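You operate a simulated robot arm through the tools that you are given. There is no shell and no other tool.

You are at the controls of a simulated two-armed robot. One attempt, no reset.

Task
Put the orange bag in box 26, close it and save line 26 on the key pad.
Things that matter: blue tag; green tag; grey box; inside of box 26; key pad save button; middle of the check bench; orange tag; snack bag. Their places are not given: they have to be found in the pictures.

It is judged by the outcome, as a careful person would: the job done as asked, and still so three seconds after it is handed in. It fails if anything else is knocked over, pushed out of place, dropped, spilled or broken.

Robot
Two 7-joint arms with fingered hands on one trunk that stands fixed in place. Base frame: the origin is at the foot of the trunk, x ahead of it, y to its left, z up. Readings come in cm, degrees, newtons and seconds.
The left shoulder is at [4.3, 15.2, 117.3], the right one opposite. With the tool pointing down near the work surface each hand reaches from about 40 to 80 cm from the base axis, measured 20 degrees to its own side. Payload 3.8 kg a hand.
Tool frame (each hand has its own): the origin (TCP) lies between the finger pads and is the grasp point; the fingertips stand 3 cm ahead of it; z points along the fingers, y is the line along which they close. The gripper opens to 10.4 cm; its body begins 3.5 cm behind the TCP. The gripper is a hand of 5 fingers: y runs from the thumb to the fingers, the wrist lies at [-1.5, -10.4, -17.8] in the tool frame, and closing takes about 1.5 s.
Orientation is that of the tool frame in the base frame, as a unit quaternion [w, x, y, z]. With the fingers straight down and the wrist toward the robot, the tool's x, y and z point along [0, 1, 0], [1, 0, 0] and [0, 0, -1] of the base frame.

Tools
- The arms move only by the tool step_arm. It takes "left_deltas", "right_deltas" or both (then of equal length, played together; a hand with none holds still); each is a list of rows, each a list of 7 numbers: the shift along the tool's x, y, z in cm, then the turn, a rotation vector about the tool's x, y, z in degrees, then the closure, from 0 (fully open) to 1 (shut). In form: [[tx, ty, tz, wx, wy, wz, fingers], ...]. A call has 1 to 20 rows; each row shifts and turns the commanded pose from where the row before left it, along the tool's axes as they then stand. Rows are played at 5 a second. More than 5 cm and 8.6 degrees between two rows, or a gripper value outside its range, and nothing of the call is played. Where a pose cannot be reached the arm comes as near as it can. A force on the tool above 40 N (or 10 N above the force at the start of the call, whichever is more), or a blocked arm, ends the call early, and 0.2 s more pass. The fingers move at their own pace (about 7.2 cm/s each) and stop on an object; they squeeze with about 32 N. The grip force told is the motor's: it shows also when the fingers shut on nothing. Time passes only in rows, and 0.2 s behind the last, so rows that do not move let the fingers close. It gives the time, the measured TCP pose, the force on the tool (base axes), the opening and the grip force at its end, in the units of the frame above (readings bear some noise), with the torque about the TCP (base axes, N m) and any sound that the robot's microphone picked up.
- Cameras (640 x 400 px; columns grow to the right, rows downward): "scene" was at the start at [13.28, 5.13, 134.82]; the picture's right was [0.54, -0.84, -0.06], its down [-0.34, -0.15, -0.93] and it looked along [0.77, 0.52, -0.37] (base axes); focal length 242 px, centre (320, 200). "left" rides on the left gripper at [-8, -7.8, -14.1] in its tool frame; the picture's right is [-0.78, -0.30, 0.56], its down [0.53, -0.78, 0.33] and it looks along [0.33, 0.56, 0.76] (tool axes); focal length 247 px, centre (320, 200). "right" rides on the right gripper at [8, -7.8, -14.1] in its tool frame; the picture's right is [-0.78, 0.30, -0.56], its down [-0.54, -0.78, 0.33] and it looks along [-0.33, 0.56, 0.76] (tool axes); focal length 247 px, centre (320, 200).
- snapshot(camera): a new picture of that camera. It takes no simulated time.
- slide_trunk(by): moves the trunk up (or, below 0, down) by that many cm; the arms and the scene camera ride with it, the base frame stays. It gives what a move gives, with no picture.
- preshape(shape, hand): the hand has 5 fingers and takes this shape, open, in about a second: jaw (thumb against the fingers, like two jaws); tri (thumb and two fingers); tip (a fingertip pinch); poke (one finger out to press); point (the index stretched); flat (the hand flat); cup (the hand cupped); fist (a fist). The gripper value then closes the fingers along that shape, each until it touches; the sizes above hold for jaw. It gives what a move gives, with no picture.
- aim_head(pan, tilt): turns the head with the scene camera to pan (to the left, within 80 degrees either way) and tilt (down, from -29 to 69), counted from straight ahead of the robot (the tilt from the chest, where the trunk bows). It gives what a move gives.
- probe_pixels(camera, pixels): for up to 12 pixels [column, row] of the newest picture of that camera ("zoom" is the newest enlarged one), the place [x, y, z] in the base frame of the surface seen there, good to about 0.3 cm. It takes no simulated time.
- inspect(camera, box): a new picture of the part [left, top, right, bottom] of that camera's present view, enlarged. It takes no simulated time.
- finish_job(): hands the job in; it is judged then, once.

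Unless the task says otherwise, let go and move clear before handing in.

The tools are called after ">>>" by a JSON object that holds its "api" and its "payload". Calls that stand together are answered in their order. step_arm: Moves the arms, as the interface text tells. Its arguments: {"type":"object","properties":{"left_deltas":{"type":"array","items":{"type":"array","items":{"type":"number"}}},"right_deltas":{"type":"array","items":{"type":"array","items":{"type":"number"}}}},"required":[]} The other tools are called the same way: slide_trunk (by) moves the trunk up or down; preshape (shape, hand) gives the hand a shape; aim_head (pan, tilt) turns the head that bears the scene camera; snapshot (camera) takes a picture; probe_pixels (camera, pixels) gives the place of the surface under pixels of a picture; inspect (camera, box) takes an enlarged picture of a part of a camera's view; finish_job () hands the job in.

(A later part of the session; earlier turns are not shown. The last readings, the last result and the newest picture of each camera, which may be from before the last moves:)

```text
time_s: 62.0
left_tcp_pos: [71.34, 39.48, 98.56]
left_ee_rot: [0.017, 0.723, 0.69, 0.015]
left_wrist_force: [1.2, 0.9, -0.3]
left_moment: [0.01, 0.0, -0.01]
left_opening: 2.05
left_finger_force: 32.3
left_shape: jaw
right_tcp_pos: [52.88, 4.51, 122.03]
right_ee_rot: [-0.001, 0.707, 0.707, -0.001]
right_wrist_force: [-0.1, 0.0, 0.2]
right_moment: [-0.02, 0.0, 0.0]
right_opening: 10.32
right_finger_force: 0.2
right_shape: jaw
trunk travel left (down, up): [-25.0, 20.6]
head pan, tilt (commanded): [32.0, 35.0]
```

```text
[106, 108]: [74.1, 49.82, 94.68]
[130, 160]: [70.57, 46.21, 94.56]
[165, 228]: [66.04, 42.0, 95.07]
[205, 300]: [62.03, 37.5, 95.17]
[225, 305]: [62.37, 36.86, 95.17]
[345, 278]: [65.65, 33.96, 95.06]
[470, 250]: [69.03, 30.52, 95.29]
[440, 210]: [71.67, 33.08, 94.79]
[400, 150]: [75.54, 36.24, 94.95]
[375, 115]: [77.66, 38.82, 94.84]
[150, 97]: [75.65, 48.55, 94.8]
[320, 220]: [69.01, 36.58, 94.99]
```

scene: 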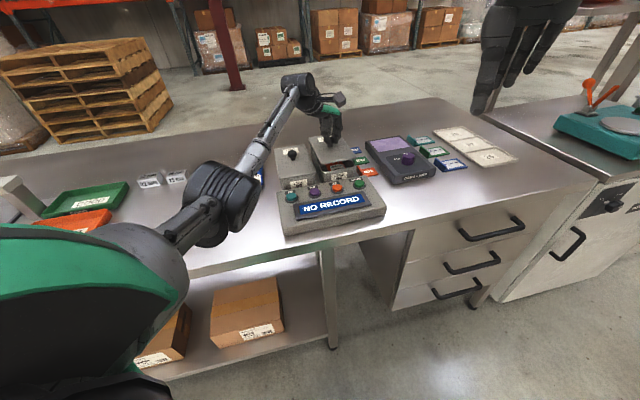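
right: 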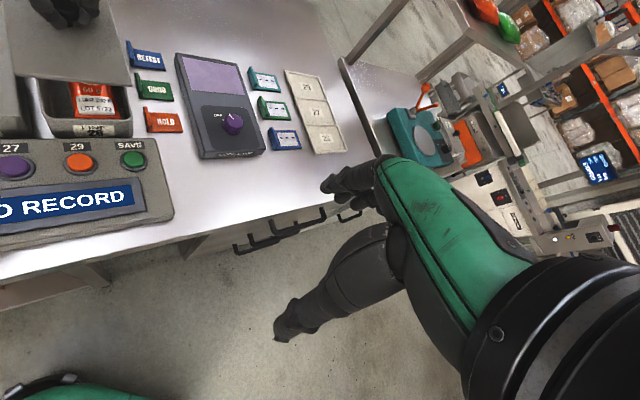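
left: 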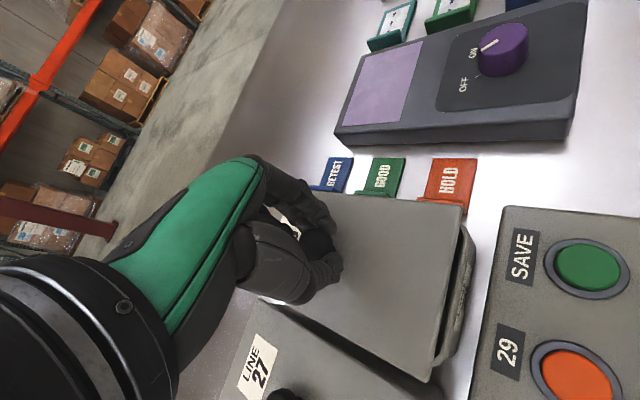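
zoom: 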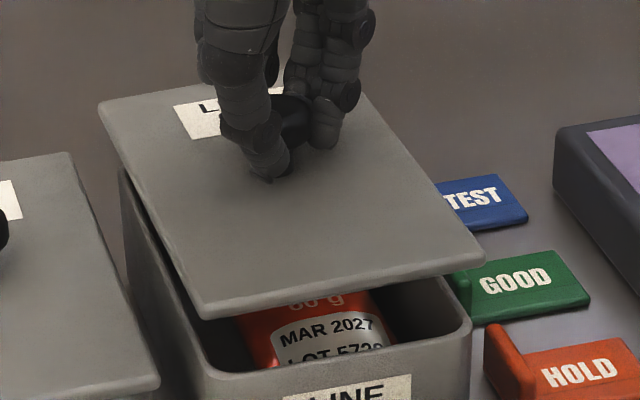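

The lid's centre matches the box to about 0.1 cm and it's near level. I'll turn it about 0.8° more clockwise and creep down onto the rim.

>>> {"api": "step_arm", "payload": {"left_deltas": [[0, 0, 0.4, 0, 0, 0.8, 1], [0, 0, 0.4, 0, 0, 0, 1], [0, 0, 0.3, 0, 0, 0, 1], [0, 0, 0.2, 0, 0, 0, 1], [0, 0, 0.15, 0, 0, 0, 1], [0, 0, 0, 0, 0, 0, 1]]}}

>>> {"api": "inspect", "payload": {"camera": "scene", "box": [310, 125, 362, 185]}}

>>> {"api": "inspect", "payload": {"camera": "right", "box": [20, 20, 160, 150]}}

```text
time_s: 63.4
left_tcp_pos: [71.34, 39.41, 97.18]
left_ee_rot: [0.016, 0.728, 0.686, 0.017]
left_wrist_force: [0.0, 0.4, -0.3]
left_moment: [-0.01, -0.01, -0.01]
left_opening: 2.02
left_finger_force: 31.9
left_shape: jaw
right_tcp_pos: [52.83, 4.55, 122.04]
right_ee_rot: [-0.001, 0.707, 0.707, -0.001]
right_wrist_force: [-0.2, -0.3, -0.8]
right_moment: [-0.01, 0.0, -0.04]
right_opening: 10.38
right_finger_force: 0.1
right_shape: jaw
trunk travel left (down, up): [-25.0, 20.6]
head pan, tilt (commanded): [32.0, 35.0]
```

```text
6.67 times, centred on (336, 155) of scene
```

zoom: 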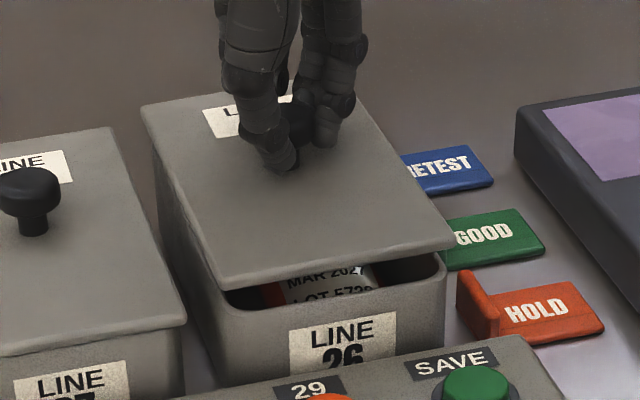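

```text
3.08 times, centred on (90, 85) of right
```

zoom: 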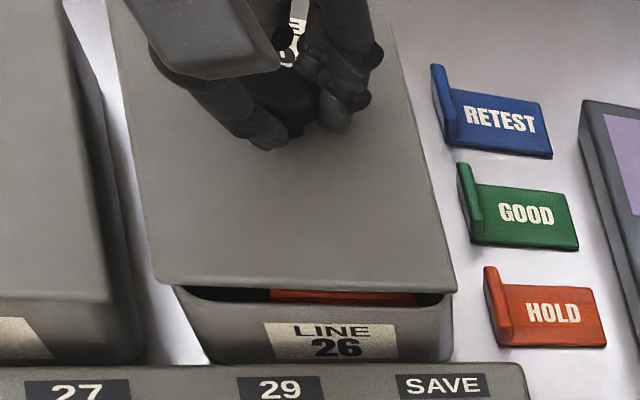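

It's well aligned with a small gap left at the near end. I'll keep creeping down until it seats.

>>> {"api": "step_arm", "payload": {"left_deltas": [[0, 0, 0.15, 0, 0, 0, 1], [0, 0, 0.15, 0, 0, 0, 1], [0, 0, 0.15, 0, 0, 0, 1], [0, 0, 0, 0, 0, 0, 1]]}}

>>> {"api": "inspect", "payload": {"camera": "scene", "box": [310, 125, 362, 185]}}

>>> {"api": "inspect", "payload": {"camera": "right", "box": [20, 20, 160, 150]}}

```text
time_s: 64.4
left_tcp_pos: [71.3, 39.39, 96.6]
left_ee_rot: [0.016, 0.728, 0.686, 0.016]
left_wrist_force: [-0.1, 0.1, -0.2]
left_moment: [0.0, -0.02, -0.01]
left_opening: 2.03
left_finger_force: 31.6
left_shape: jaw
right_tcp_pos: [52.86, 4.59, 122.06]
right_ee_rot: [0.0, 0.707, 0.707, 0.0]
right_wrist_force: [-0.2, -0.5, -0.6]
right_moment: [0.02, 0.04, -0.03]
right_opening: 10.36
right_finger_force: 0.0
right_shape: jaw
trunk travel left (down, up): [-25.0, 20.6]
head pan, tilt (commanded): [32.0, 35.0]
```

```text
6.67 times, centred on (336, 155) of scene
```

zoom: 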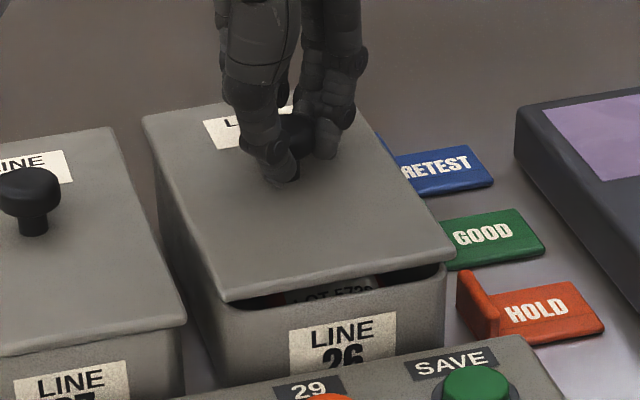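

```text
3.08 times, centred on (90, 85) of right
```

zoom: 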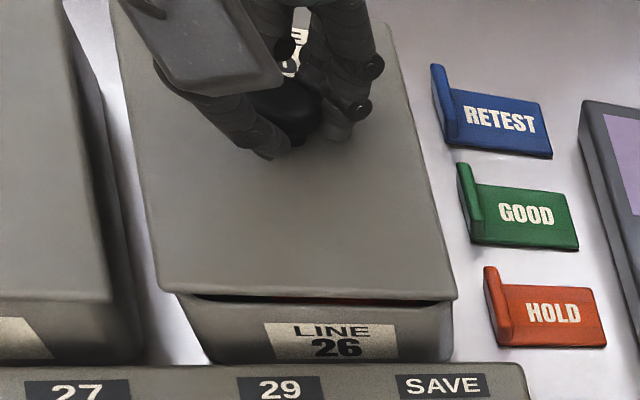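

It's nearly seated, with a small gap at the near edge and no force yet. I'll keep creeping down.

>>> {"api": "step_arm", "payload": {"left_deltas": [[0, 0, 0.12, 0, 0, 0, 1], [0, 0, 0.12, 0, 0, 0, 1], [0, 0, 0.1, 0, 0, 0, 1], [0, 0, 0, 0, 0, 0, 1]]}}

>>> {"api": "inspect", "payload": {"camera": "right", "box": [20, 20, 160, 150]}}

```text
time_s: 65.4
left_tcp_pos: [71.46, 39.35, 96.42]
left_ee_rot: [0.017, 0.727, 0.686, 0.016]
left_wrist_force: [-0.9, -1.5, -0.5]
left_moment: [0.0, 0.06, -0.02]
left_opening: 2.02
left_finger_force: 31.8
left_shape: jaw
right_tcp_pos: [52.84, 4.41, 121.95]
right_ee_rot: [-0.001, 0.707, 0.707, -0.001]
right_wrist_force: [0.6, -0.4, 0.2]
right_moment: [0.0, -0.01, -0.01]
right_opening: 10.37
right_finger_force: 0.0
right_shape: jaw
trunk travel left (down, up): [-25.0, 20.6]
head pan, tilt (commanded): [32.0, 35.0]
```

```text
3.08 times, centred on (90, 85) of right
```

zoom: 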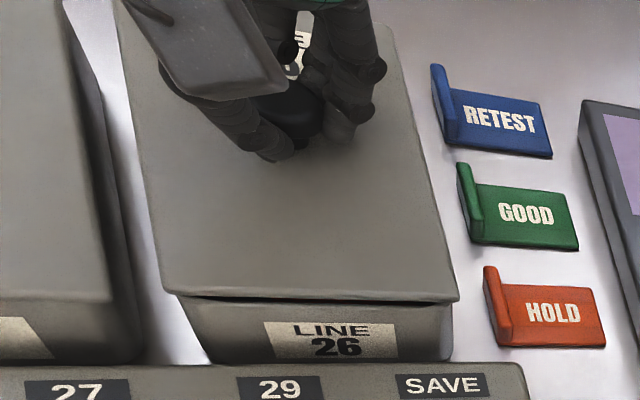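

Contact is starting at the far end, and the near end is still slightly high. I'll level it by about 1.5° while easing down.

>>> {"api": "step_arm", "payload": {"left_deltas": [[0, 0, 0, -0.5, 0.55, 0, 1], [0, 0, 0.08, -0.5, 0.55, 0, 1], [0, 0, 0.08, 0, 0, 0, 1], [0, 0, 0.08, 0, 0, 0, 1], [0, 0, 0, 0, 0, 0, 1]]}}

>>> {"api": "inspect", "payload": {"camera": "right", "box": [20, 20, 160, 150]}}

>>> {"api": "inspect", "payload": {"camera": "scene", "box": [310, 125, 362, 185]}}

```text
time_s: 66.6
left_tcp_pos: [71.45, 39.35, 96.25]
left_ee_rot: [0.017, 0.727, 0.686, 0.03]
left_wrist_force: [-1.0, -0.8, 0.2]
left_moment: [-0.03, 0.0, -0.04]
left_opening: 1.99
left_finger_force: 32.0
left_shape: jaw
right_tcp_pos: [52.75, 4.59, 122.08]
right_ee_rot: [0.0, 0.707, 0.707, 0.0]
right_wrist_force: [-0.5, 0.6, -0.8]
right_moment: [-0.01, 0.01, -0.05]
right_opening: 10.35
right_finger_force: 0.1
right_shape: jaw
trunk travel left (down, up): [-25.0, 20.6]
head pan, tilt (commanded): [32.0, 35.0]
```

```text
3.08 times, centred on (90, 85) of right
```

zoom: 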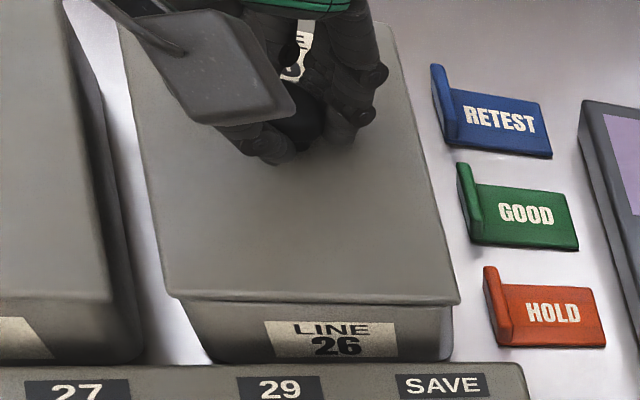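

```text
6.67 times, centred on (336, 155) of scene
```

zoom: 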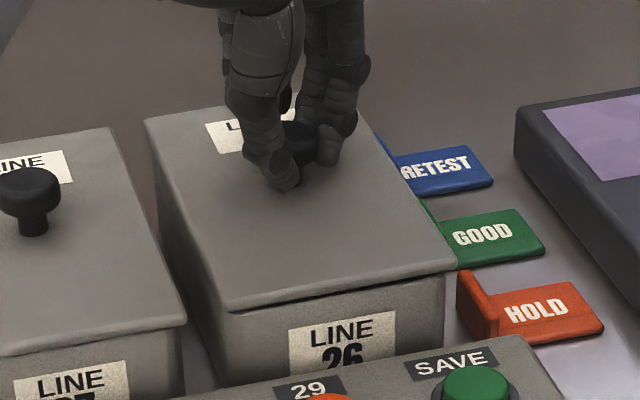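

The gap is closed, but the lid looks shifted about 0.3 cm to the right of the box (scene zoom: lid corner (457,268) overhangs the box edge at (445,280)). I'll confirm with probes.

>>> {"api": "probe_pixels", "payload": {"camera": "zoom", "pixels": [[148, 121], [165, 165], [190, 220], [215, 275], [450, 264], [432, 233], [405, 190], [380, 150], [240, 303], [340, 285], [440, 300], [215, 320]]}}

>>> {"api": "inspect", "payload": {"camera": "left", "box": [280, 160, 520, 400]}}

```text
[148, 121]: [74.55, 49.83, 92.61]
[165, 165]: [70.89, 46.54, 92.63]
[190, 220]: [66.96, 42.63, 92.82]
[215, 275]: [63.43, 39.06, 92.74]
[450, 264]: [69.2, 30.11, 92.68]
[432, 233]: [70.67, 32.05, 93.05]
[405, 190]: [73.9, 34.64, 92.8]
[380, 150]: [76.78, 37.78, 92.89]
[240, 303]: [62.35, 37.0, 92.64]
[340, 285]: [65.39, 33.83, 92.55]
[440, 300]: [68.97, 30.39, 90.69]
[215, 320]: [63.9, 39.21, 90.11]
```

```text
1.67 times, centred on (400, 280) of left
```

zoom: 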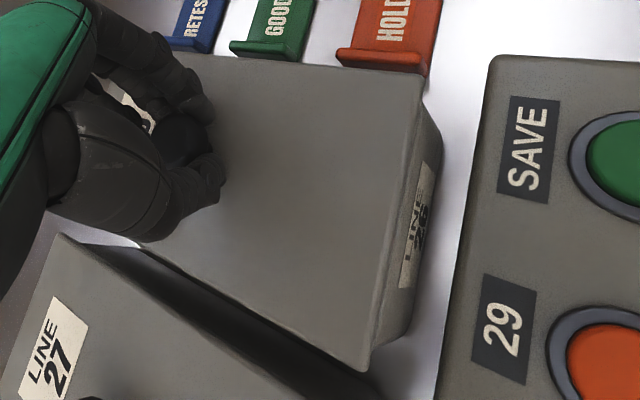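

The lid top is at z≈92.7 everywhere, as it was originally, and its centre (22.4) matches the box (22.35), so it's seated. I'll press down gently and listen for a snap before releasing.

>>> {"api": "step_arm", "payload": {"left_deltas": [[0, 0, 0.1, 0, 0, 0, 1], [0, 0, 0.1, 0, 0, 0, 1], [0, 0, 0, 0, 0, 0, 1]]}}

```text
time_s: 67.4
left_tcp_pos: [71.46, 39.3, 96.16]
left_ee_rot: [0.016, 0.728, 0.685, 0.029]
left_wrist_force: [-2.3, -2.1, 0.8]
left_moment: [-0.03, 0.01, 0.0]
left_opening: 2.06
left_finger_force: 31.9
left_shape: jaw
right_tcp_pos: [52.91, 4.59, 122.04]
right_ee_rot: [0.0, 0.707, 0.707, 0.001]
right_wrist_force: [0.2, 0.3, 0.3]
right_moment: [0.0, -0.02, -0.02]
right_opening: 10.37
right_finger_force: 0.1
right_shape: jaw
trunk travel left (down, up): [-25.0, 20.6]
head pan, tilt (commanded): [32.0, 35.0]
```

>>> {"api": "step_arm", "payload": {"left_deltas": [[0, 0, 0.1, 0, 0, 0, 1], [0, 0, 0.1, 0, 0, 0, 1], [0, 0, 0, 0, 0, 0, 1]]}}

>>> {"api": "snapshot", "payload": {"camera": "scene"}}

>>> {"api": "inspect", "payload": {"camera": "scene", "box": [310, 125, 362, 185]}}

>>> {"api": "inspect", "payload": {"camera": "right", "box": [20, 20, 160, 150]}}

```text
time_s: 68.2
left_tcp_pos: [71.44, 39.38, 96.02]
left_ee_rot: [0.018, 0.727, 0.686, 0.032]
left_wrist_force: [1.4, 0.1, 9.9]
left_moment: [-0.01, -0.07, -0.01]
left_opening: 2.1
left_finger_force: 32.4
left_shape: jaw
right_tcp_pos: [52.74, 4.5, 122.12]
right_ee_rot: [0.0, 0.707, 0.707, 0.0]
right_wrist_force: [-0.8, -0.3, -0.3]
right_moment: [-0.01, 0.02, 0.03]
right_opening: 10.35
right_finger_force: 0.0
right_shape: jaw
trunk travel left (down, up): [-25.0, 20.6]
head pan, tilt (commanded): [32.0, 35.0]
```

```text
taken
```

scene: 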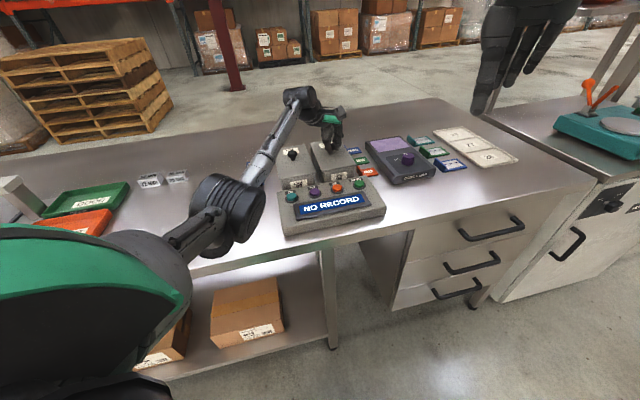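

```text
6.67 times, centred on (336, 155) of scene
```

zoom: 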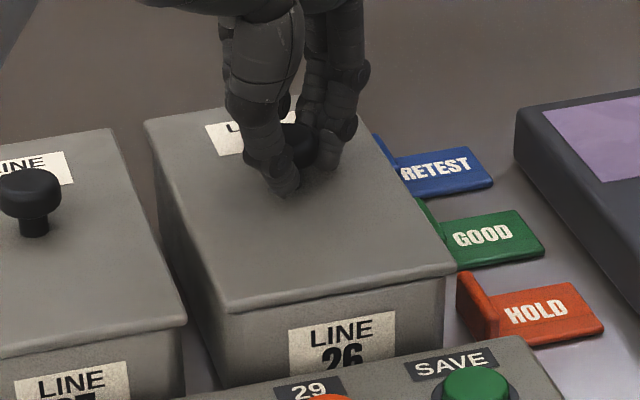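

```text
3.08 times, centred on (90, 85) of right
```

zoom: 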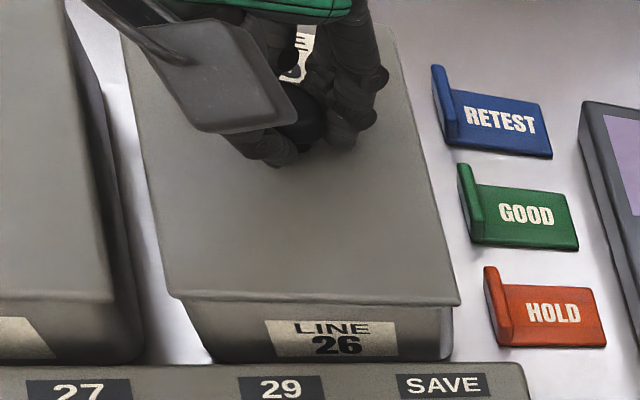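

The lid is pressed on (10 N) and flush all around. I'll ease off, open the fingers, and look before rising.

>>> {"api": "step_arm", "payload": {"left_deltas": [[0, 0, -0.12, 0, 0, 0, 1], [0, 0, -0.08, 0, 0, 0, 1], [0, 0, 0, 0, 0, 0, 0.6], [0, 0, 0, 0, 0, 0, 0.3], [0, 0, 0, 0, 0, 0, 0], [0, 0, 0, 0, 0, 0, 0], [0, 0, 0, 0, 0, 0, 0], [0, 0, 0, 0, 0, 0, 0], [0, 0, 0, 0, 0, 0, 0]]}}

>>> {"api": "snapshot", "payload": {"camera": "left"}}

>>> {"api": "inspect", "payload": {"camera": "scene", "box": [310, 125, 362, 185]}}

```text
time_s: 70.2
left_tcp_pos: [71.35, 39.55, 95.99]
left_ee_rot: [0.016, 0.727, 0.686, 0.03]
left_wrist_force: [-0.5, -0.7, 0.5]
left_moment: [0.02, 0.0, -0.03]
left_opening: 10.35
left_finger_force: 0.0
left_shape: jaw
right_tcp_pos: [52.88, 4.67, 122.14]
right_ee_rot: [-0.001, 0.707, 0.707, 0.0]
right_wrist_force: [-0.1, 0.4, 0.0]
right_moment: [-0.03, -0.01, -0.02]
right_opening: 10.37
right_finger_force: 0.1
right_shape: jaw
trunk travel left (down, up): [-25.0, 20.6]
head pan, tilt (commanded): [32.0, 35.0]
heard: snap
```

```text
taken
```

left: 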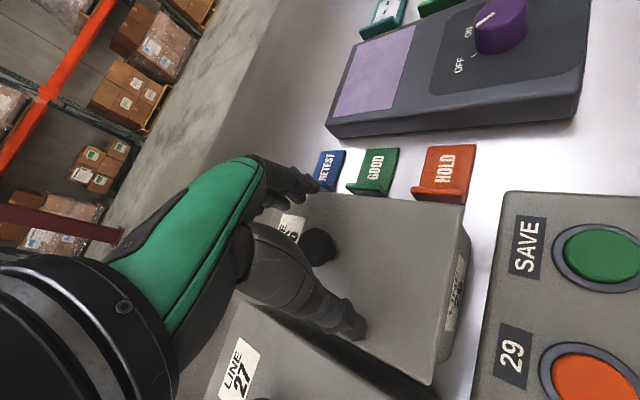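

```text
6.67 times, centred on (336, 155) of scene
```

zoom: 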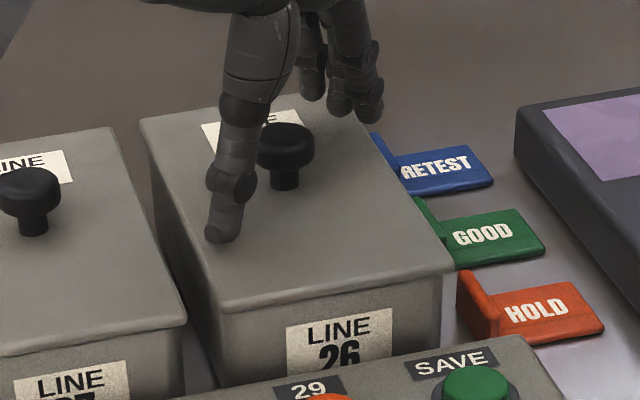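

I heard a "snap" as the fingers let go, so the lid has locked back on flush. I'll rise straight up and look at the closed box.

>>> {"api": "step_arm", "payload": {"left_deltas": [[0, 0, -1.0, 0, 0, 0, 0], [0, 0, -1.5, 0, 0, 0, 0], [0, 0, -2.0, 0, 0, 0, 0], [0, 0, -2.0, 0, 0, 0, 0], [0, 0, -2.0, 0, 0, 0, 0], [0, 0, -1.5, 0, 0, 0, 0], [0, 0, 0, 0, 0, 0, 0]]}}

>>> {"api": "snapshot", "payload": {"camera": "scene"}}

>>> {"api": "inspect", "payload": {"camera": "scene", "box": [280, 120, 400, 220]}}

>>> {"api": "probe_pixels", "payload": {"camera": "zoom", "pixels": [[165, 122], [232, 105], [302, 190], [218, 212], [235, 125], [235, 160], [75, 308], [362, 270], [156, 292], [265, 276]]}}

```text
time_s: 71.8
left_tcp_pos: [70.96, 39.32, 106.04]
left_ee_rot: [0.016, 0.727, 0.686, 0.029]
left_wrist_force: [0.2, -0.7, 0.2]
left_moment: [0.0, 0.01, 0.01]
left_opening: 10.35
left_finger_force: 0.0
left_shape: jaw
right_tcp_pos: [52.87, 4.5, 122.03]
right_ee_rot: [-0.001, 0.707, 0.707, 0.0]
right_wrist_force: [-0.9, 0.0, 0.2]
right_moment: [0.0, 0.0, -0.03]
right_opening: 10.33
right_finger_force: 0.1
right_shape: jaw
trunk travel left (down, up): [-25.0, 20.6]
head pan, tilt (commanded): [32.0, 35.0]
```

```text
taken
```

scene: 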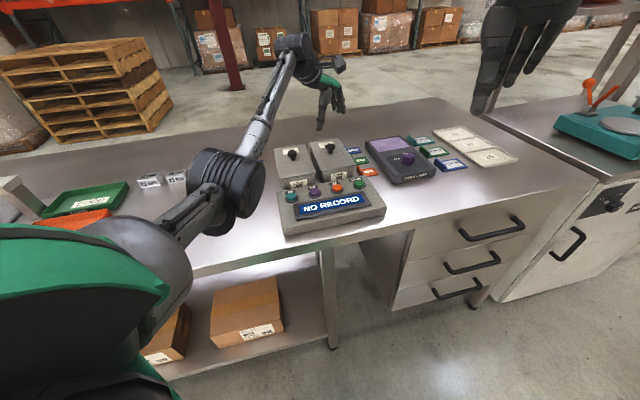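

```text
4.00 times, centred on (340, 170) of scene
```

zoom: 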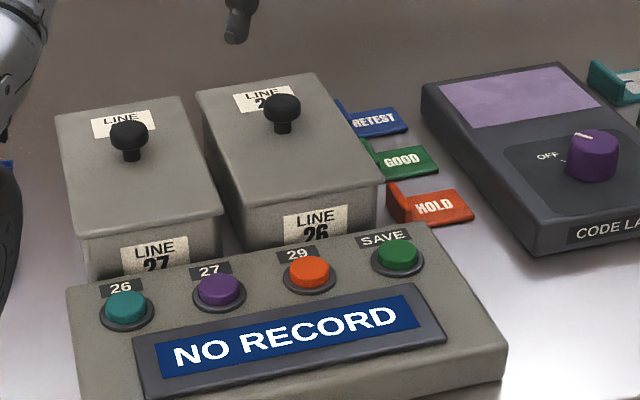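

```text
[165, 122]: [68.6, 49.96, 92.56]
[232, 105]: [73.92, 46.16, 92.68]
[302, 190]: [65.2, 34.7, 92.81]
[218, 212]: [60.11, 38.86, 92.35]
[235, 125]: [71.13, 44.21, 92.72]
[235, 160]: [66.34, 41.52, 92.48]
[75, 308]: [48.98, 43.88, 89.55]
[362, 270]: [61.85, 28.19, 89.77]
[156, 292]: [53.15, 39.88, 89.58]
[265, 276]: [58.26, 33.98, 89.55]
```

Box 26 is closed and looks as it did originally. I'll straighten the hand, move above the key pad and set the poke shape.

>>> {"api": "step_arm", "payload": {"left_deltas": [[0, 0, 0, 3.6, -0.9, 0, 0], [-0.09, -2.62, 0, 0, 0, 0, 0], [-0.09, -2.62, 0, 0, 0, 0, 0], [-0.09, -2.62, 0, 0, 0, 0, 0], [-0.09, -2.62, 0, 0, 0, 0, 0], [-0.09, -2.62, 0, 0, 0, 0, 0], [-0.09, -2.62, 0, 0, 0, 0, 0], [-0.09, -2.62, 0, 0, 0, 0, 0], [-0.09, -2.62, 0, 0, 0, 0, 0], [0, 0, 0, 0, 0, 0, 0]]}}

>>> {"api": "preshape", "payload": {"hand": "left", "shape": "poke"}}

>>> {"api": "snapshot", "payload": {"camera": "left"}}

>>> {"api": "snapshot", "payload": {"camera": "scene"}}

>>> {"api": "snapshot", "payload": {"camera": "right"}}

```text
time_s: 74.0
left_tcp_pos: [49.75, 39.73, 105.91]
left_ee_rot: [-0.001, 0.728, 0.686, 0.002]
left_wrist_force: [-0.7, -0.5, 0.5]
left_moment: [-0.05, -0.01, -0.01]
left_opening: 10.38
left_finger_force: 0.0
left_shape: jaw
right_tcp_pos: [52.94, 4.59, 121.95]
right_ee_rot: [-0.001, 0.707, 0.707, -0.001]
right_wrist_force: [0.1, -0.1, 0.7]
right_moment: [0.01, -0.02, 0.0]
right_opening: 10.36
right_finger_force: 0.0
right_shape: jaw
trunk travel left (down, up): [-25.0, 20.6]
head pan, tilt (commanded): [32.0, 35.0]
```

```text
time_s: 74.9
left_tcp_pos: [49.78, 39.83, 105.9]
left_ee_rot: [-0.002, 0.727, 0.687, 0.002]
left_wrist_force: [-0.1, 0.2, 0.1]
left_moment: [0.03, 0.01, -0.02]
left_opening: 0.0
left_finger_force: 0.0
left_shape: poke
right_tcp_pos: [52.82, 4.49, 122.02]
right_ee_rot: [0.0, 0.707, 0.708, 0.0]
right_wrist_force: [-0.5, 0.6, 0.3]
right_moment: [-0.01, 0.01, -0.03]
right_opening: 10.38
right_finger_force: 0.0
right_shape: jaw
trunk travel left (down, up): [-25.0, 20.6]
head pan, tilt (commanded): [32.0, 35.0]
```

```text
taken
```

left: 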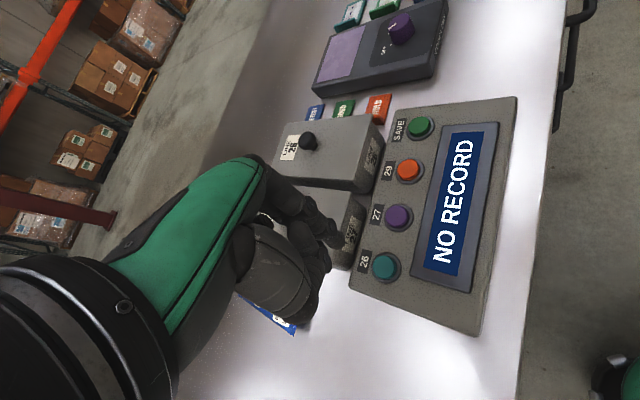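

```text
taken
```

scene: 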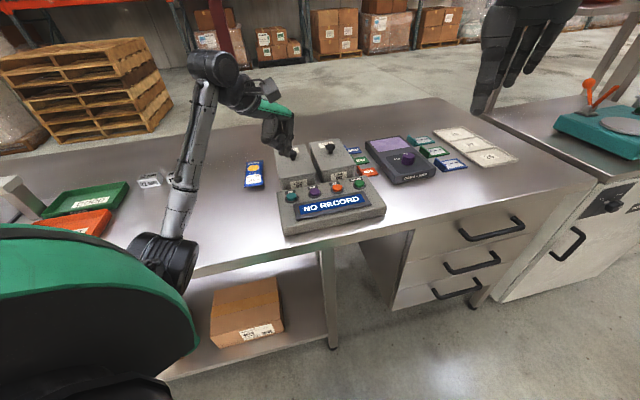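

```text
taken
```

right: 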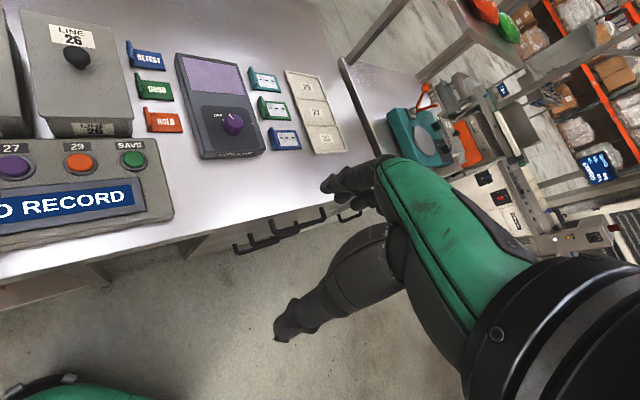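

The poke finger tip shows at about (335,242) in the left picture. I'll probe its place, and the two buttons' tops.

>>> {"api": "inspect", "payload": {"camera": "scene", "box": [240, 70, 320, 200]}}

>>> {"api": "inspect", "payload": {"camera": "left", "box": [240, 150, 480, 340]}}

>>> {"api": "probe_pixels", "payload": {"camera": "left", "pixels": [[335, 243], [330, 238], [336, 236], [325, 225], [340, 245], [316, 300], [385, 267], [380, 262], [390, 272], [420, 127], [415, 123], [426, 131]]}}

```text
3.08 times, centred on (280, 135) of scene
```

zoom: 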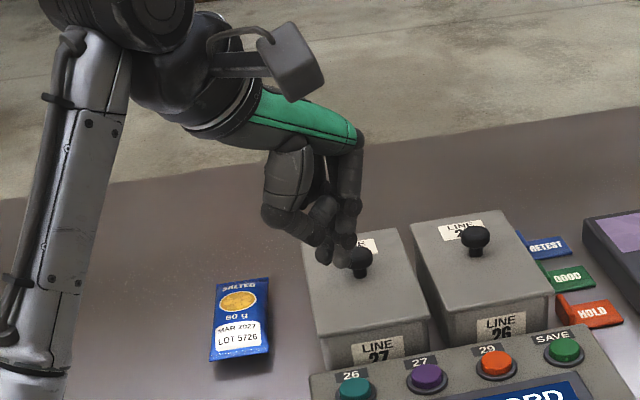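

```text
2.11 times, centred on (360, 245) of left
```

zoom: 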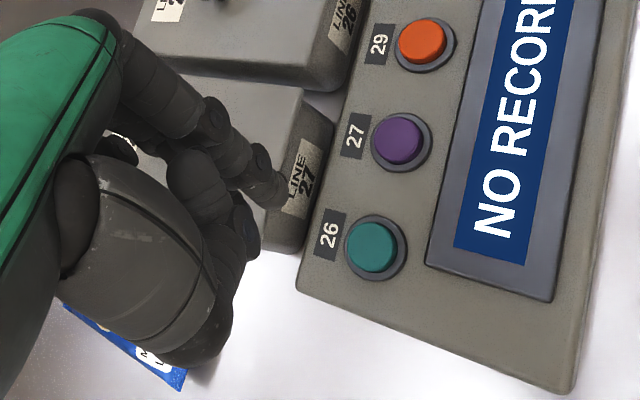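

```text
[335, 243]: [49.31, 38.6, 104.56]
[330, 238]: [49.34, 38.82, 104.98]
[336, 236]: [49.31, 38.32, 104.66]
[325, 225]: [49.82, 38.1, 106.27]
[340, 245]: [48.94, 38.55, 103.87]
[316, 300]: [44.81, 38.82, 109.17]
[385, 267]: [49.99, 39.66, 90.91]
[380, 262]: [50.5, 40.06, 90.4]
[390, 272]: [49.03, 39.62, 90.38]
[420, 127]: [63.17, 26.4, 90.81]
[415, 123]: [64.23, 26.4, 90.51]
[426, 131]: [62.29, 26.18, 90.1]
```

The tip is near (49.1,38.5,103.5) while the TCP is at (49.8,39.8,105.9). Before pressing I'll zoom in to make sure no other finger hangs as low as the index.

>>> {"api": "inspect", "payload": {"camera": "scene", "box": [255, 100, 305, 170]}}

>>> {"api": "probe_pixels", "payload": {"camera": "zoom", "pixels": [[325, 205], [345, 225], [350, 245], [300, 225], [290, 215], [305, 200], [270, 195], [360, 190], [330, 245], [310, 240], [360, 230]]}}

```text
5.71 times, centred on (280, 135) of scene
```

zoom: 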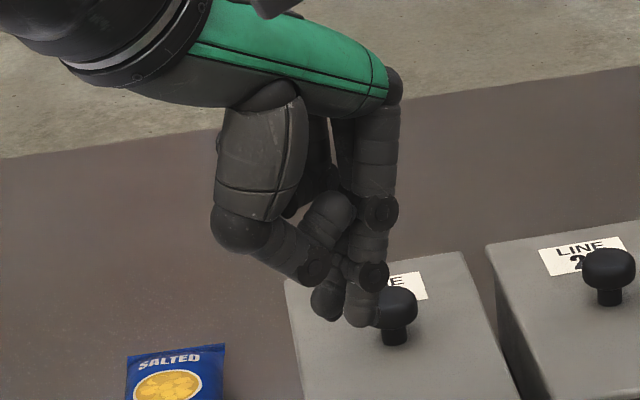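

```text
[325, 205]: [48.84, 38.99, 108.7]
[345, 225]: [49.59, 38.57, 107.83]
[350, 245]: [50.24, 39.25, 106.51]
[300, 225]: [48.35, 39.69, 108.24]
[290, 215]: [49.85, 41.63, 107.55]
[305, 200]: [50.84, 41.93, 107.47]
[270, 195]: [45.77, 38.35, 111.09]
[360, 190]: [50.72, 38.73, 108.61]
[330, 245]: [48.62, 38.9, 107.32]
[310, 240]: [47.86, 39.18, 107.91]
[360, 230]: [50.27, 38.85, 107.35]
```

>>> {"api": "probe_pixels", "payload": {"camera": "zoom", "pixels": [[358, 300], [358, 315], [360, 322], [368, 310], [350, 310], [325, 300], [328, 313], [318, 300], [320, 285], [310, 270], [335, 290], [370, 275]]}}

```text
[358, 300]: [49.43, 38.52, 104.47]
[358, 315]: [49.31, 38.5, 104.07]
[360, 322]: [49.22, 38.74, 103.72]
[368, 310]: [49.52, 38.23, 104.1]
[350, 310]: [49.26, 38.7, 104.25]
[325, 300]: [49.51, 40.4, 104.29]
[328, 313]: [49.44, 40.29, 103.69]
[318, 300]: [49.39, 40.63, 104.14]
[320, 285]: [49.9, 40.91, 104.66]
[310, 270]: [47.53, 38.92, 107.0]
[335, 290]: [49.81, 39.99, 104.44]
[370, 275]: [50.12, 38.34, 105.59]
```

A second finger tip, likely the middle one, is at (49.5,40.4,103.6), as low as the index. I'll try the "point" shape for a cleaner single finger.

>>> {"api": "preshape", "payload": {"hand": "left", "shape": "point"}}

>>> {"api": "snapshot", "payload": {"camera": "left"}}

>>> {"api": "snapshot", "payload": {"camera": "scene"}}

>>> {"api": "inspect", "payload": {"camera": "scene", "box": [255, 90, 305, 180]}}

```text
time_s: 75.8
left_tcp_pos: [49.69, 39.79, 105.98]
left_ee_rot: [-0.002, 0.728, 0.686, 0.003]
left_wrist_force: [0.3, 0.7, 0.5]
left_moment: [0.0, 0.0, 0.01]
left_opening: 0.02
left_finger_force: 0.2
left_shape: point
right_tcp_pos: [52.76, 4.65, 122.02]
right_ee_rot: [-0.001, 0.707, 0.707, -0.001]
right_wrist_force: [0.4, -0.5, 0.6]
right_moment: [0.02, -0.02, -0.02]
right_opening: 10.34
right_finger_force: 0.1
right_shape: jaw
trunk travel left (down, up): [-25.0, 20.6]
head pan, tilt (commanded): [32.0, 35.0]
```

```text
taken
```

left: 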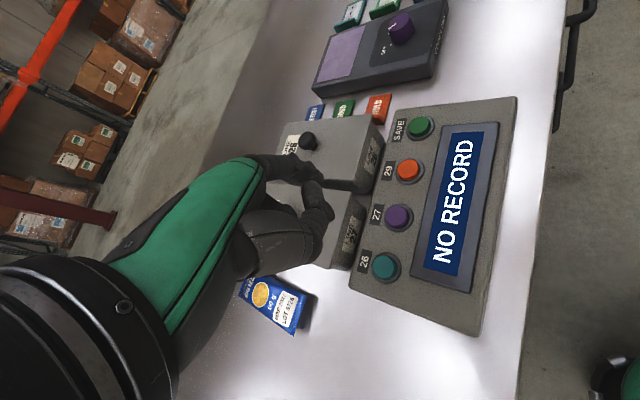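

```text
taken
```

scene: 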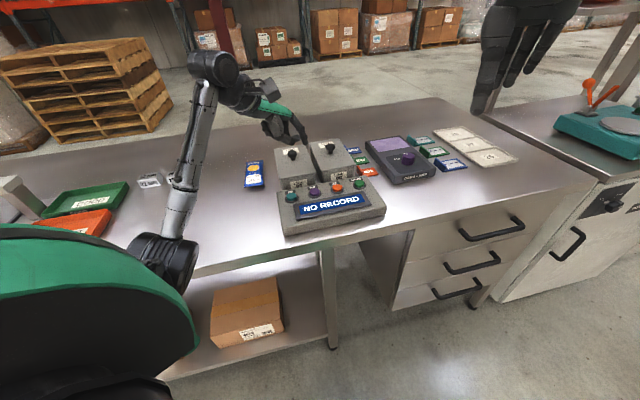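

```text
4.44 times, centred on (280, 135) of scene
```

zoom: 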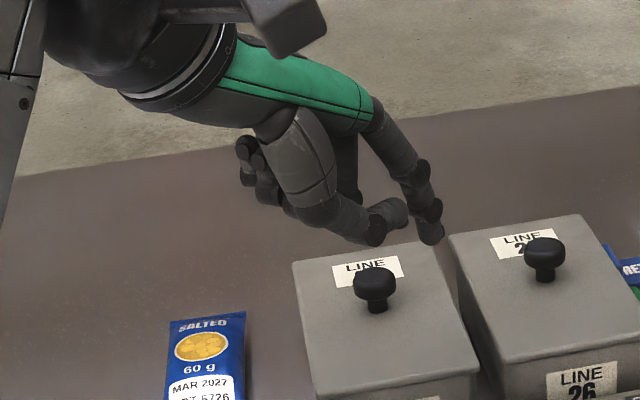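

In "point" only the index reaches out (tip near zoom (432,238)), with the other fingers curled and the thumb higher. I'll probe the tip and thumb.

>>> {"api": "probe_pixels", "payload": {"camera": "zoom", "pixels": [[432, 238], [430, 230], [438, 236], [424, 236], [433, 243], [428, 215], [395, 212], [400, 225], [375, 238], [380, 230], [250, 170], [345, 225]]}}

>>> {"api": "probe_pixels", "payload": {"camera": "left", "pixels": [[318, 175], [322, 180], [310, 170], [315, 182], [325, 212], [318, 190], [330, 218], [385, 267], [420, 127]]}}

```text
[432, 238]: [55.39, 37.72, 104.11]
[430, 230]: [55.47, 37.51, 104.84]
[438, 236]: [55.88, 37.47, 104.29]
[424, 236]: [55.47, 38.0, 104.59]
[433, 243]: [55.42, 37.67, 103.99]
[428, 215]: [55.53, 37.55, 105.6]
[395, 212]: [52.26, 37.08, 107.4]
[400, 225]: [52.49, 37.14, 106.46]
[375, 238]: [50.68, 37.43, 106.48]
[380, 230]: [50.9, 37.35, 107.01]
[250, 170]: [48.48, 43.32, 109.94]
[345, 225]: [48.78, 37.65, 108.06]
```

```text
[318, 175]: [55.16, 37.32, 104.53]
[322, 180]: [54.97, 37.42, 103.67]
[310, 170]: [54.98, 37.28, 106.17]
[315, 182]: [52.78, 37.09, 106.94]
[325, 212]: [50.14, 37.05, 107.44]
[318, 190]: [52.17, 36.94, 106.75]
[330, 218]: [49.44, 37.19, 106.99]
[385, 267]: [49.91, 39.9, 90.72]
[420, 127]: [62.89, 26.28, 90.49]
```

The index tip is near (55.6,37.7,103.6), offset (+5.9,-2.1,-2.4) from the TCP, and the thumb is about 2.5 cm higher. I'll move so the tip hovers above button 26 at (49.9,39.8).

>>> {"api": "step_arm", "payload": {"left_deltas": [[0.585, -1.93, 1.5, 0, 0, 0, 0], [0.585, -1.93, 1.9, 0, 0, 0, 0], [0.585, -1.93, 2.0, 0, 0, 0, 0], [0, 0, 1.0, 0, 0, 0, 0], [0, 0, 1.0, 0, 0, 0, 0], [0, 0, 0, 0, 0, 0, 0]]}}

>>> {"api": "snapshot", "payload": {"camera": "left"}}

>>> {"api": "snapshot", "payload": {"camera": "scene"}}

>>> {"api": "inspect", "payload": {"camera": "scene", "box": [240, 120, 340, 230]}}

>>> {"api": "inspect", "payload": {"camera": "left", "box": [250, 120, 450, 260]}}

```text
time_s: 77.2
left_tcp_pos: [44.2, 41.94, 98.63]
left_ee_rot: [-0.001, 0.727, 0.687, 0.002]
left_wrist_force: [-0.7, 0.1, 0.2]
left_moment: [0.04, 0.01, 0.02]
left_opening: 0.0
left_finger_force: 0.1
left_shape: point
right_tcp_pos: [52.82, 4.69, 122.21]
right_ee_rot: [-0.001, 0.707, 0.707, 0.0]
right_wrist_force: [-0.5, 0.4, 0.5]
right_moment: [0.01, 0.0, -0.01]
right_opening: 10.38
right_finger_force: 0.0
right_shape: jaw
trunk travel left (down, up): [-25.0, 20.6]
head pan, tilt (commanded): [32.0, 35.0]
```

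```text
taken
```

left: 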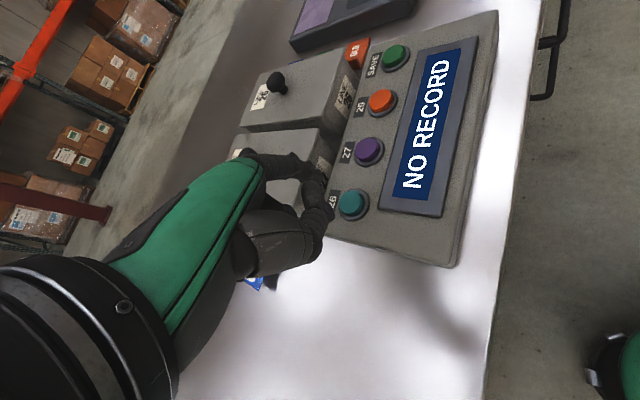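

```text
taken
```

scene: 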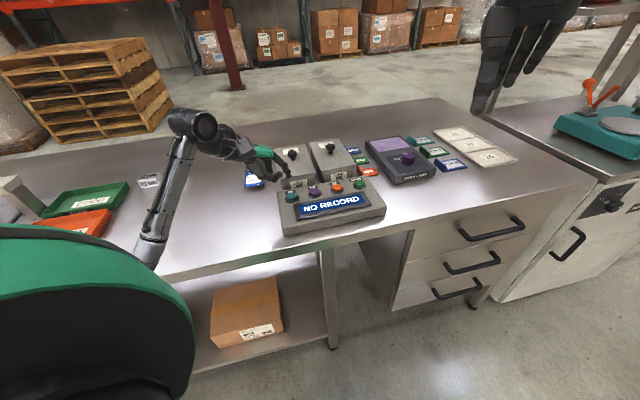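

```text
3.64 times, centred on (290, 175) of scene
```

zoom: 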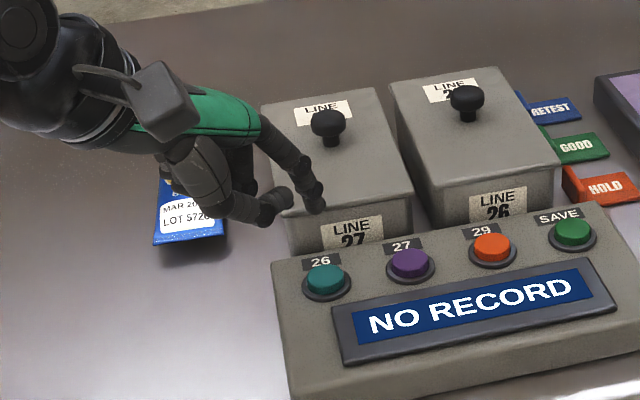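

```text
2.86 times, centred on (350, 190) of left
```

zoom: 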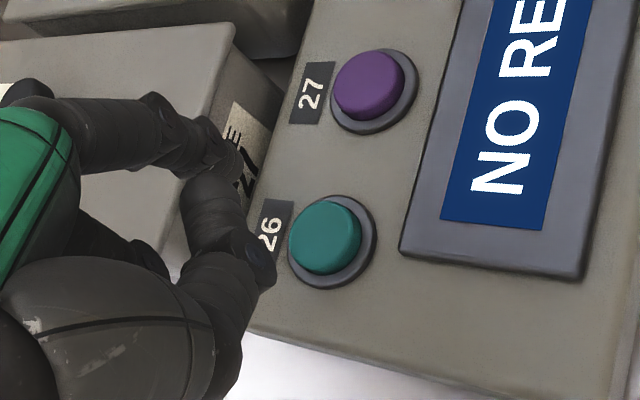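

The index tip (scene zoom (316,203)) is above button 26 (zoom (325,278)). I'll probe the tip and button to work out the last offset.

>>> {"api": "probe_pixels", "payload": {"camera": "zoom", "pixels": [[238, 182], [245, 190], [232, 170], [240, 195], [262, 270], [255, 285], [325, 238], [345, 245], [305, 240], [325, 215], [325, 262]]}}

>>> {"api": "inspect", "payload": {"camera": "scene", "box": [280, 150, 320, 205]}}

>>> {"api": "probe_pixels", "payload": {"camera": "scene", "pixels": [[290, 178], [290, 180], [288, 178], [291, 176], [278, 178], [281, 177], [292, 197], [290, 197], [295, 197], [359, 184], [362, 184], [357, 184]]}}

```text
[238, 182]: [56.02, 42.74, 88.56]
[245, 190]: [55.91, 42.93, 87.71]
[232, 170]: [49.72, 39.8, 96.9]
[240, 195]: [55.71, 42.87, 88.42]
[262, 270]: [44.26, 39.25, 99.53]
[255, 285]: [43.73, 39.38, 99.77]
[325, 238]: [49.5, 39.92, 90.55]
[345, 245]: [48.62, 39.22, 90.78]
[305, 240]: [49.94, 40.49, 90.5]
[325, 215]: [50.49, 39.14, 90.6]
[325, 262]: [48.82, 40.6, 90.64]
```

```text
7.27 times, centred on (300, 178) of scene
```

zoom: 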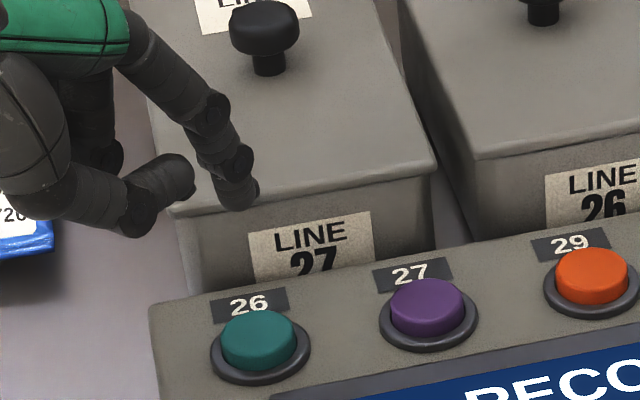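

```text
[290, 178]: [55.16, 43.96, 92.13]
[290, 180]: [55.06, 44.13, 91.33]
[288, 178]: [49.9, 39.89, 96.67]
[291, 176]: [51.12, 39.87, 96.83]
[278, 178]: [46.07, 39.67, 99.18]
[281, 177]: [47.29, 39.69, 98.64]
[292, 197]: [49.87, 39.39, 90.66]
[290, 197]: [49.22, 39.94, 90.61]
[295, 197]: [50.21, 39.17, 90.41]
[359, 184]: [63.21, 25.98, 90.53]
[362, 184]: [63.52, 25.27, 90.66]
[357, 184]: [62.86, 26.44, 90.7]
```

The tip is near (50.4,40.1) and the button centre about (49.75,39.8) at z≈90.7. I'll shift slightly and lower the tip to just above the button.

>>> {"api": "step_arm", "payload": {"left_deltas": [[-0.34, -0.63, 0.5, 0, 0, 0, 0], [0, 0, 1.2, 0, 0, 0, 0], [0, 0, 1.2, 0, 0, 0, 0], [0, 0, 1.0, 0, 0, 0, 0], [0, 0, 0.6, 0, 0, 0, 0], [0, 0, 0, 0, 0, 0, 0]]}}

>>> {"api": "snapshot", "payload": {"camera": "left"}}

>>> {"api": "inspect", "payload": {"camera": "left", "box": [250, 120, 410, 260]}}

>>> {"api": "inspect", "payload": {"camera": "scene", "box": [265, 150, 335, 215]}}

```text
time_s: 78.6
left_tcp_pos: [43.5, 41.61, 93.89]
left_ee_rot: [0.0, 0.728, 0.686, 0.002]
left_wrist_force: [-0.4, -0.4, 0.0]
left_moment: [0.0, -0.02, -0.02]
left_opening: 0.0
left_finger_force: 0.1
left_shape: point
right_tcp_pos: [52.92, 4.6, 122.03]
right_ee_rot: [0.0, 0.707, 0.707, 0.0]
right_wrist_force: [-0.3, 0.6, 1.1]
right_moment: [0.07, 0.03, 0.0]
right_opening: 10.34
right_finger_force: 0.1
right_shape: jaw
trunk travel left (down, up): [-25.0, 20.6]
head pan, tilt (commanded): [32.0, 35.0]
```

```text
taken
```

left: 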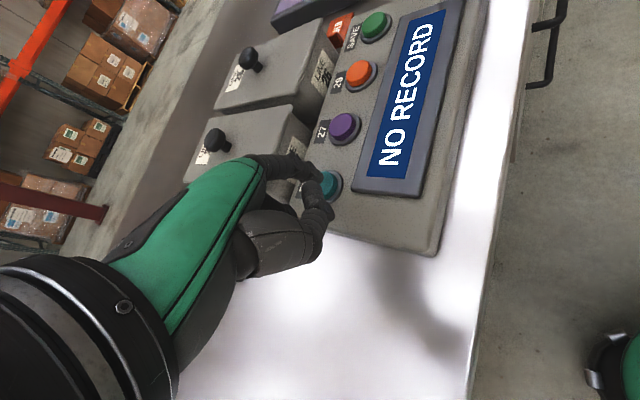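

```text
2.86 times, centred on (330, 190) of left
```

zoom: 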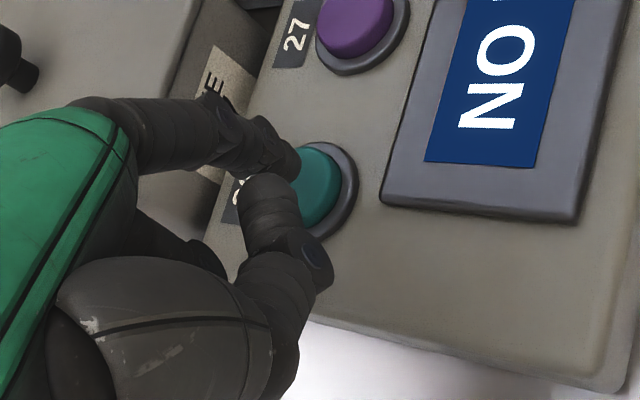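

```text
6.15 times, centred on (300, 182) of scene
```

zoom: 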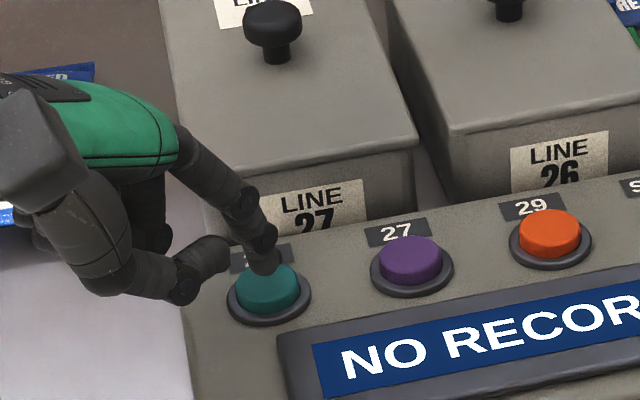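

The tip is centred over button 26, about 0.9 cm above it. I'll creep down and watch the force, the sounds and the display.

>>> {"api": "step_arm", "payload": {"left_deltas": [[0, 0, 0.25, 0, 0, 0, 0], [0, 0, 0.25, 0, 0, 0, 0], [0, 0, 0.2, 0, 0, 0, 0], [0, 0, 0, 0, 0, 0, 0]]}}

>>> {"api": "inspect", "payload": {"camera": "scene", "box": [265, 150, 365, 225]}}

```text
time_s: 79.6
left_tcp_pos: [43.58, 41.51, 93.23]
left_ee_rot: [-0.001, 0.728, 0.686, 0.002]
left_wrist_force: [-0.6, -0.2, -1.1]
left_moment: [0.0, 0.01, 0.0]
left_opening: 0.0
left_finger_force: 0.0
left_shape: point
right_tcp_pos: [52.75, 4.63, 122.03]
right_ee_rot: [0.0, 0.707, 0.707, -0.001]
right_wrist_force: [-0.3, 0.3, 0.5]
right_moment: [-0.01, 0.01, 0.01]
right_opening: 10.35
right_finger_force: 0.0
right_shape: jaw
trunk travel left (down, up): [-25.0, 20.6]
head pan, tilt (commanded): [32.0, 35.0]
```

```text
5.33 times, centred on (315, 188) of scene
```

zoom: 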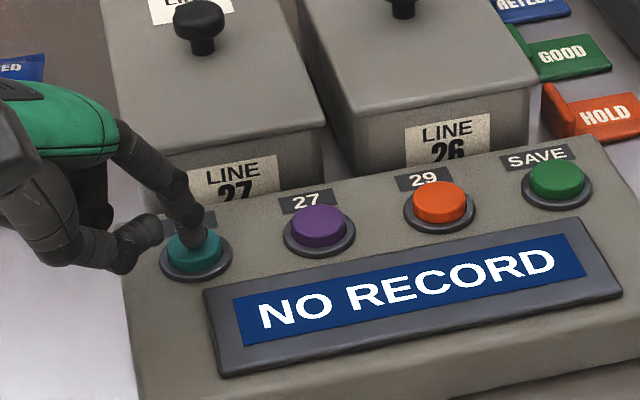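

The tip is right over the middle of button 26, with no force yet. I'll keep pressing down gently.

>>> {"api": "step_arm", "payload": {"left_deltas": [[0, 0, 0.15, 0, 0, 0, 0], [0, 0, 0.15, 0, 0, 0, 0], [0, 0, 0.1, 0, 0, 0, 0], [0, 0, 0, 0, 0, 0, 0]]}}

>>> {"api": "inspect", "payload": {"camera": "scene", "box": [265, 150, 365, 225]}}

```text
time_s: 80.6
left_tcp_pos: [43.52, 41.56, 92.97]
left_ee_rot: [0.0, 0.727, 0.687, 0.003]
left_wrist_force: [0.7, 0.6, 1.9]
left_moment: [0.02, -0.06, 0.0]
left_opening: 9.58
left_finger_force: 0.1
left_shape: point
right_tcp_pos: [52.87, 4.63, 122.14]
right_ee_rot: [-0.001, 0.707, 0.707, 0.0]
right_wrist_force: [0.3, -0.2, -0.3]
right_moment: [0.03, 0.02, -0.03]
right_opening: 10.35
right_finger_force: 0.0
right_shape: jaw
trunk travel left (down, up): [-25.0, 20.6]
head pan, tilt (commanded): [32.0, 35.0]
```

```text
5.33 times, centred on (315, 188) of scene
```

zoom: 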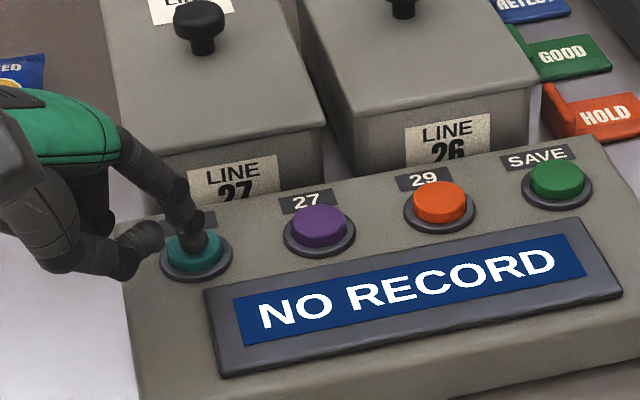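

Contact has just begun (1.9 N up). I'll press a little further until the button registers.

>>> {"api": "step_arm", "payload": {"left_deltas": [[0, 0, 0.12, 0, 0, 0, 0], [0, 0, 0.12, 0, 0, 0, 0], [0, 0, 0, 0, 0, 0, 0]]}}

>>> {"api": "inspect", "payload": {"camera": "scene", "box": [265, 150, 365, 225]}}

```text
time_s: 81.4
left_tcp_pos: [43.55, 41.63, 92.87]
left_ee_rot: [-0.002, 0.727, 0.686, 0.002]
left_wrist_force: [-0.5, 0.3, 1.6]
left_moment: [-0.02, -0.13, -0.05]
left_opening: 0.0
left_finger_force: 0.1
left_shape: point
right_tcp_pos: [52.79, 4.55, 122.05]
right_ee_rot: [0.0, 0.707, 0.707, 0.0]
right_wrist_force: [0.3, 0.0, -0.3]
right_moment: [0.02, -0.02, -0.02]
right_opening: 10.35
right_finger_force: 0.0
right_shape: jaw
trunk travel left (down, up): [-25.0, 20.6]
head pan, tilt (commanded): [32.0, 35.0]
heard: click
```

```text
5.33 times, centred on (315, 188) of scene
```

zoom: 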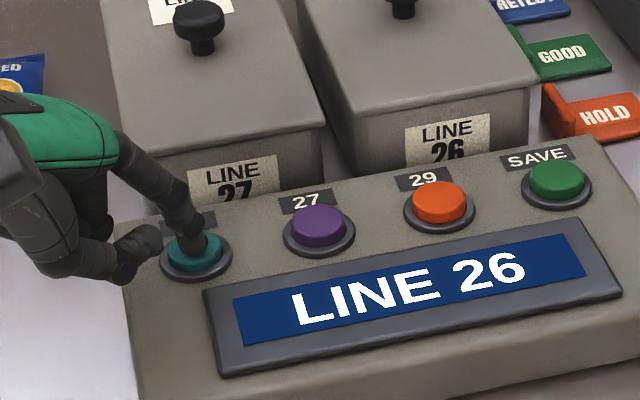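

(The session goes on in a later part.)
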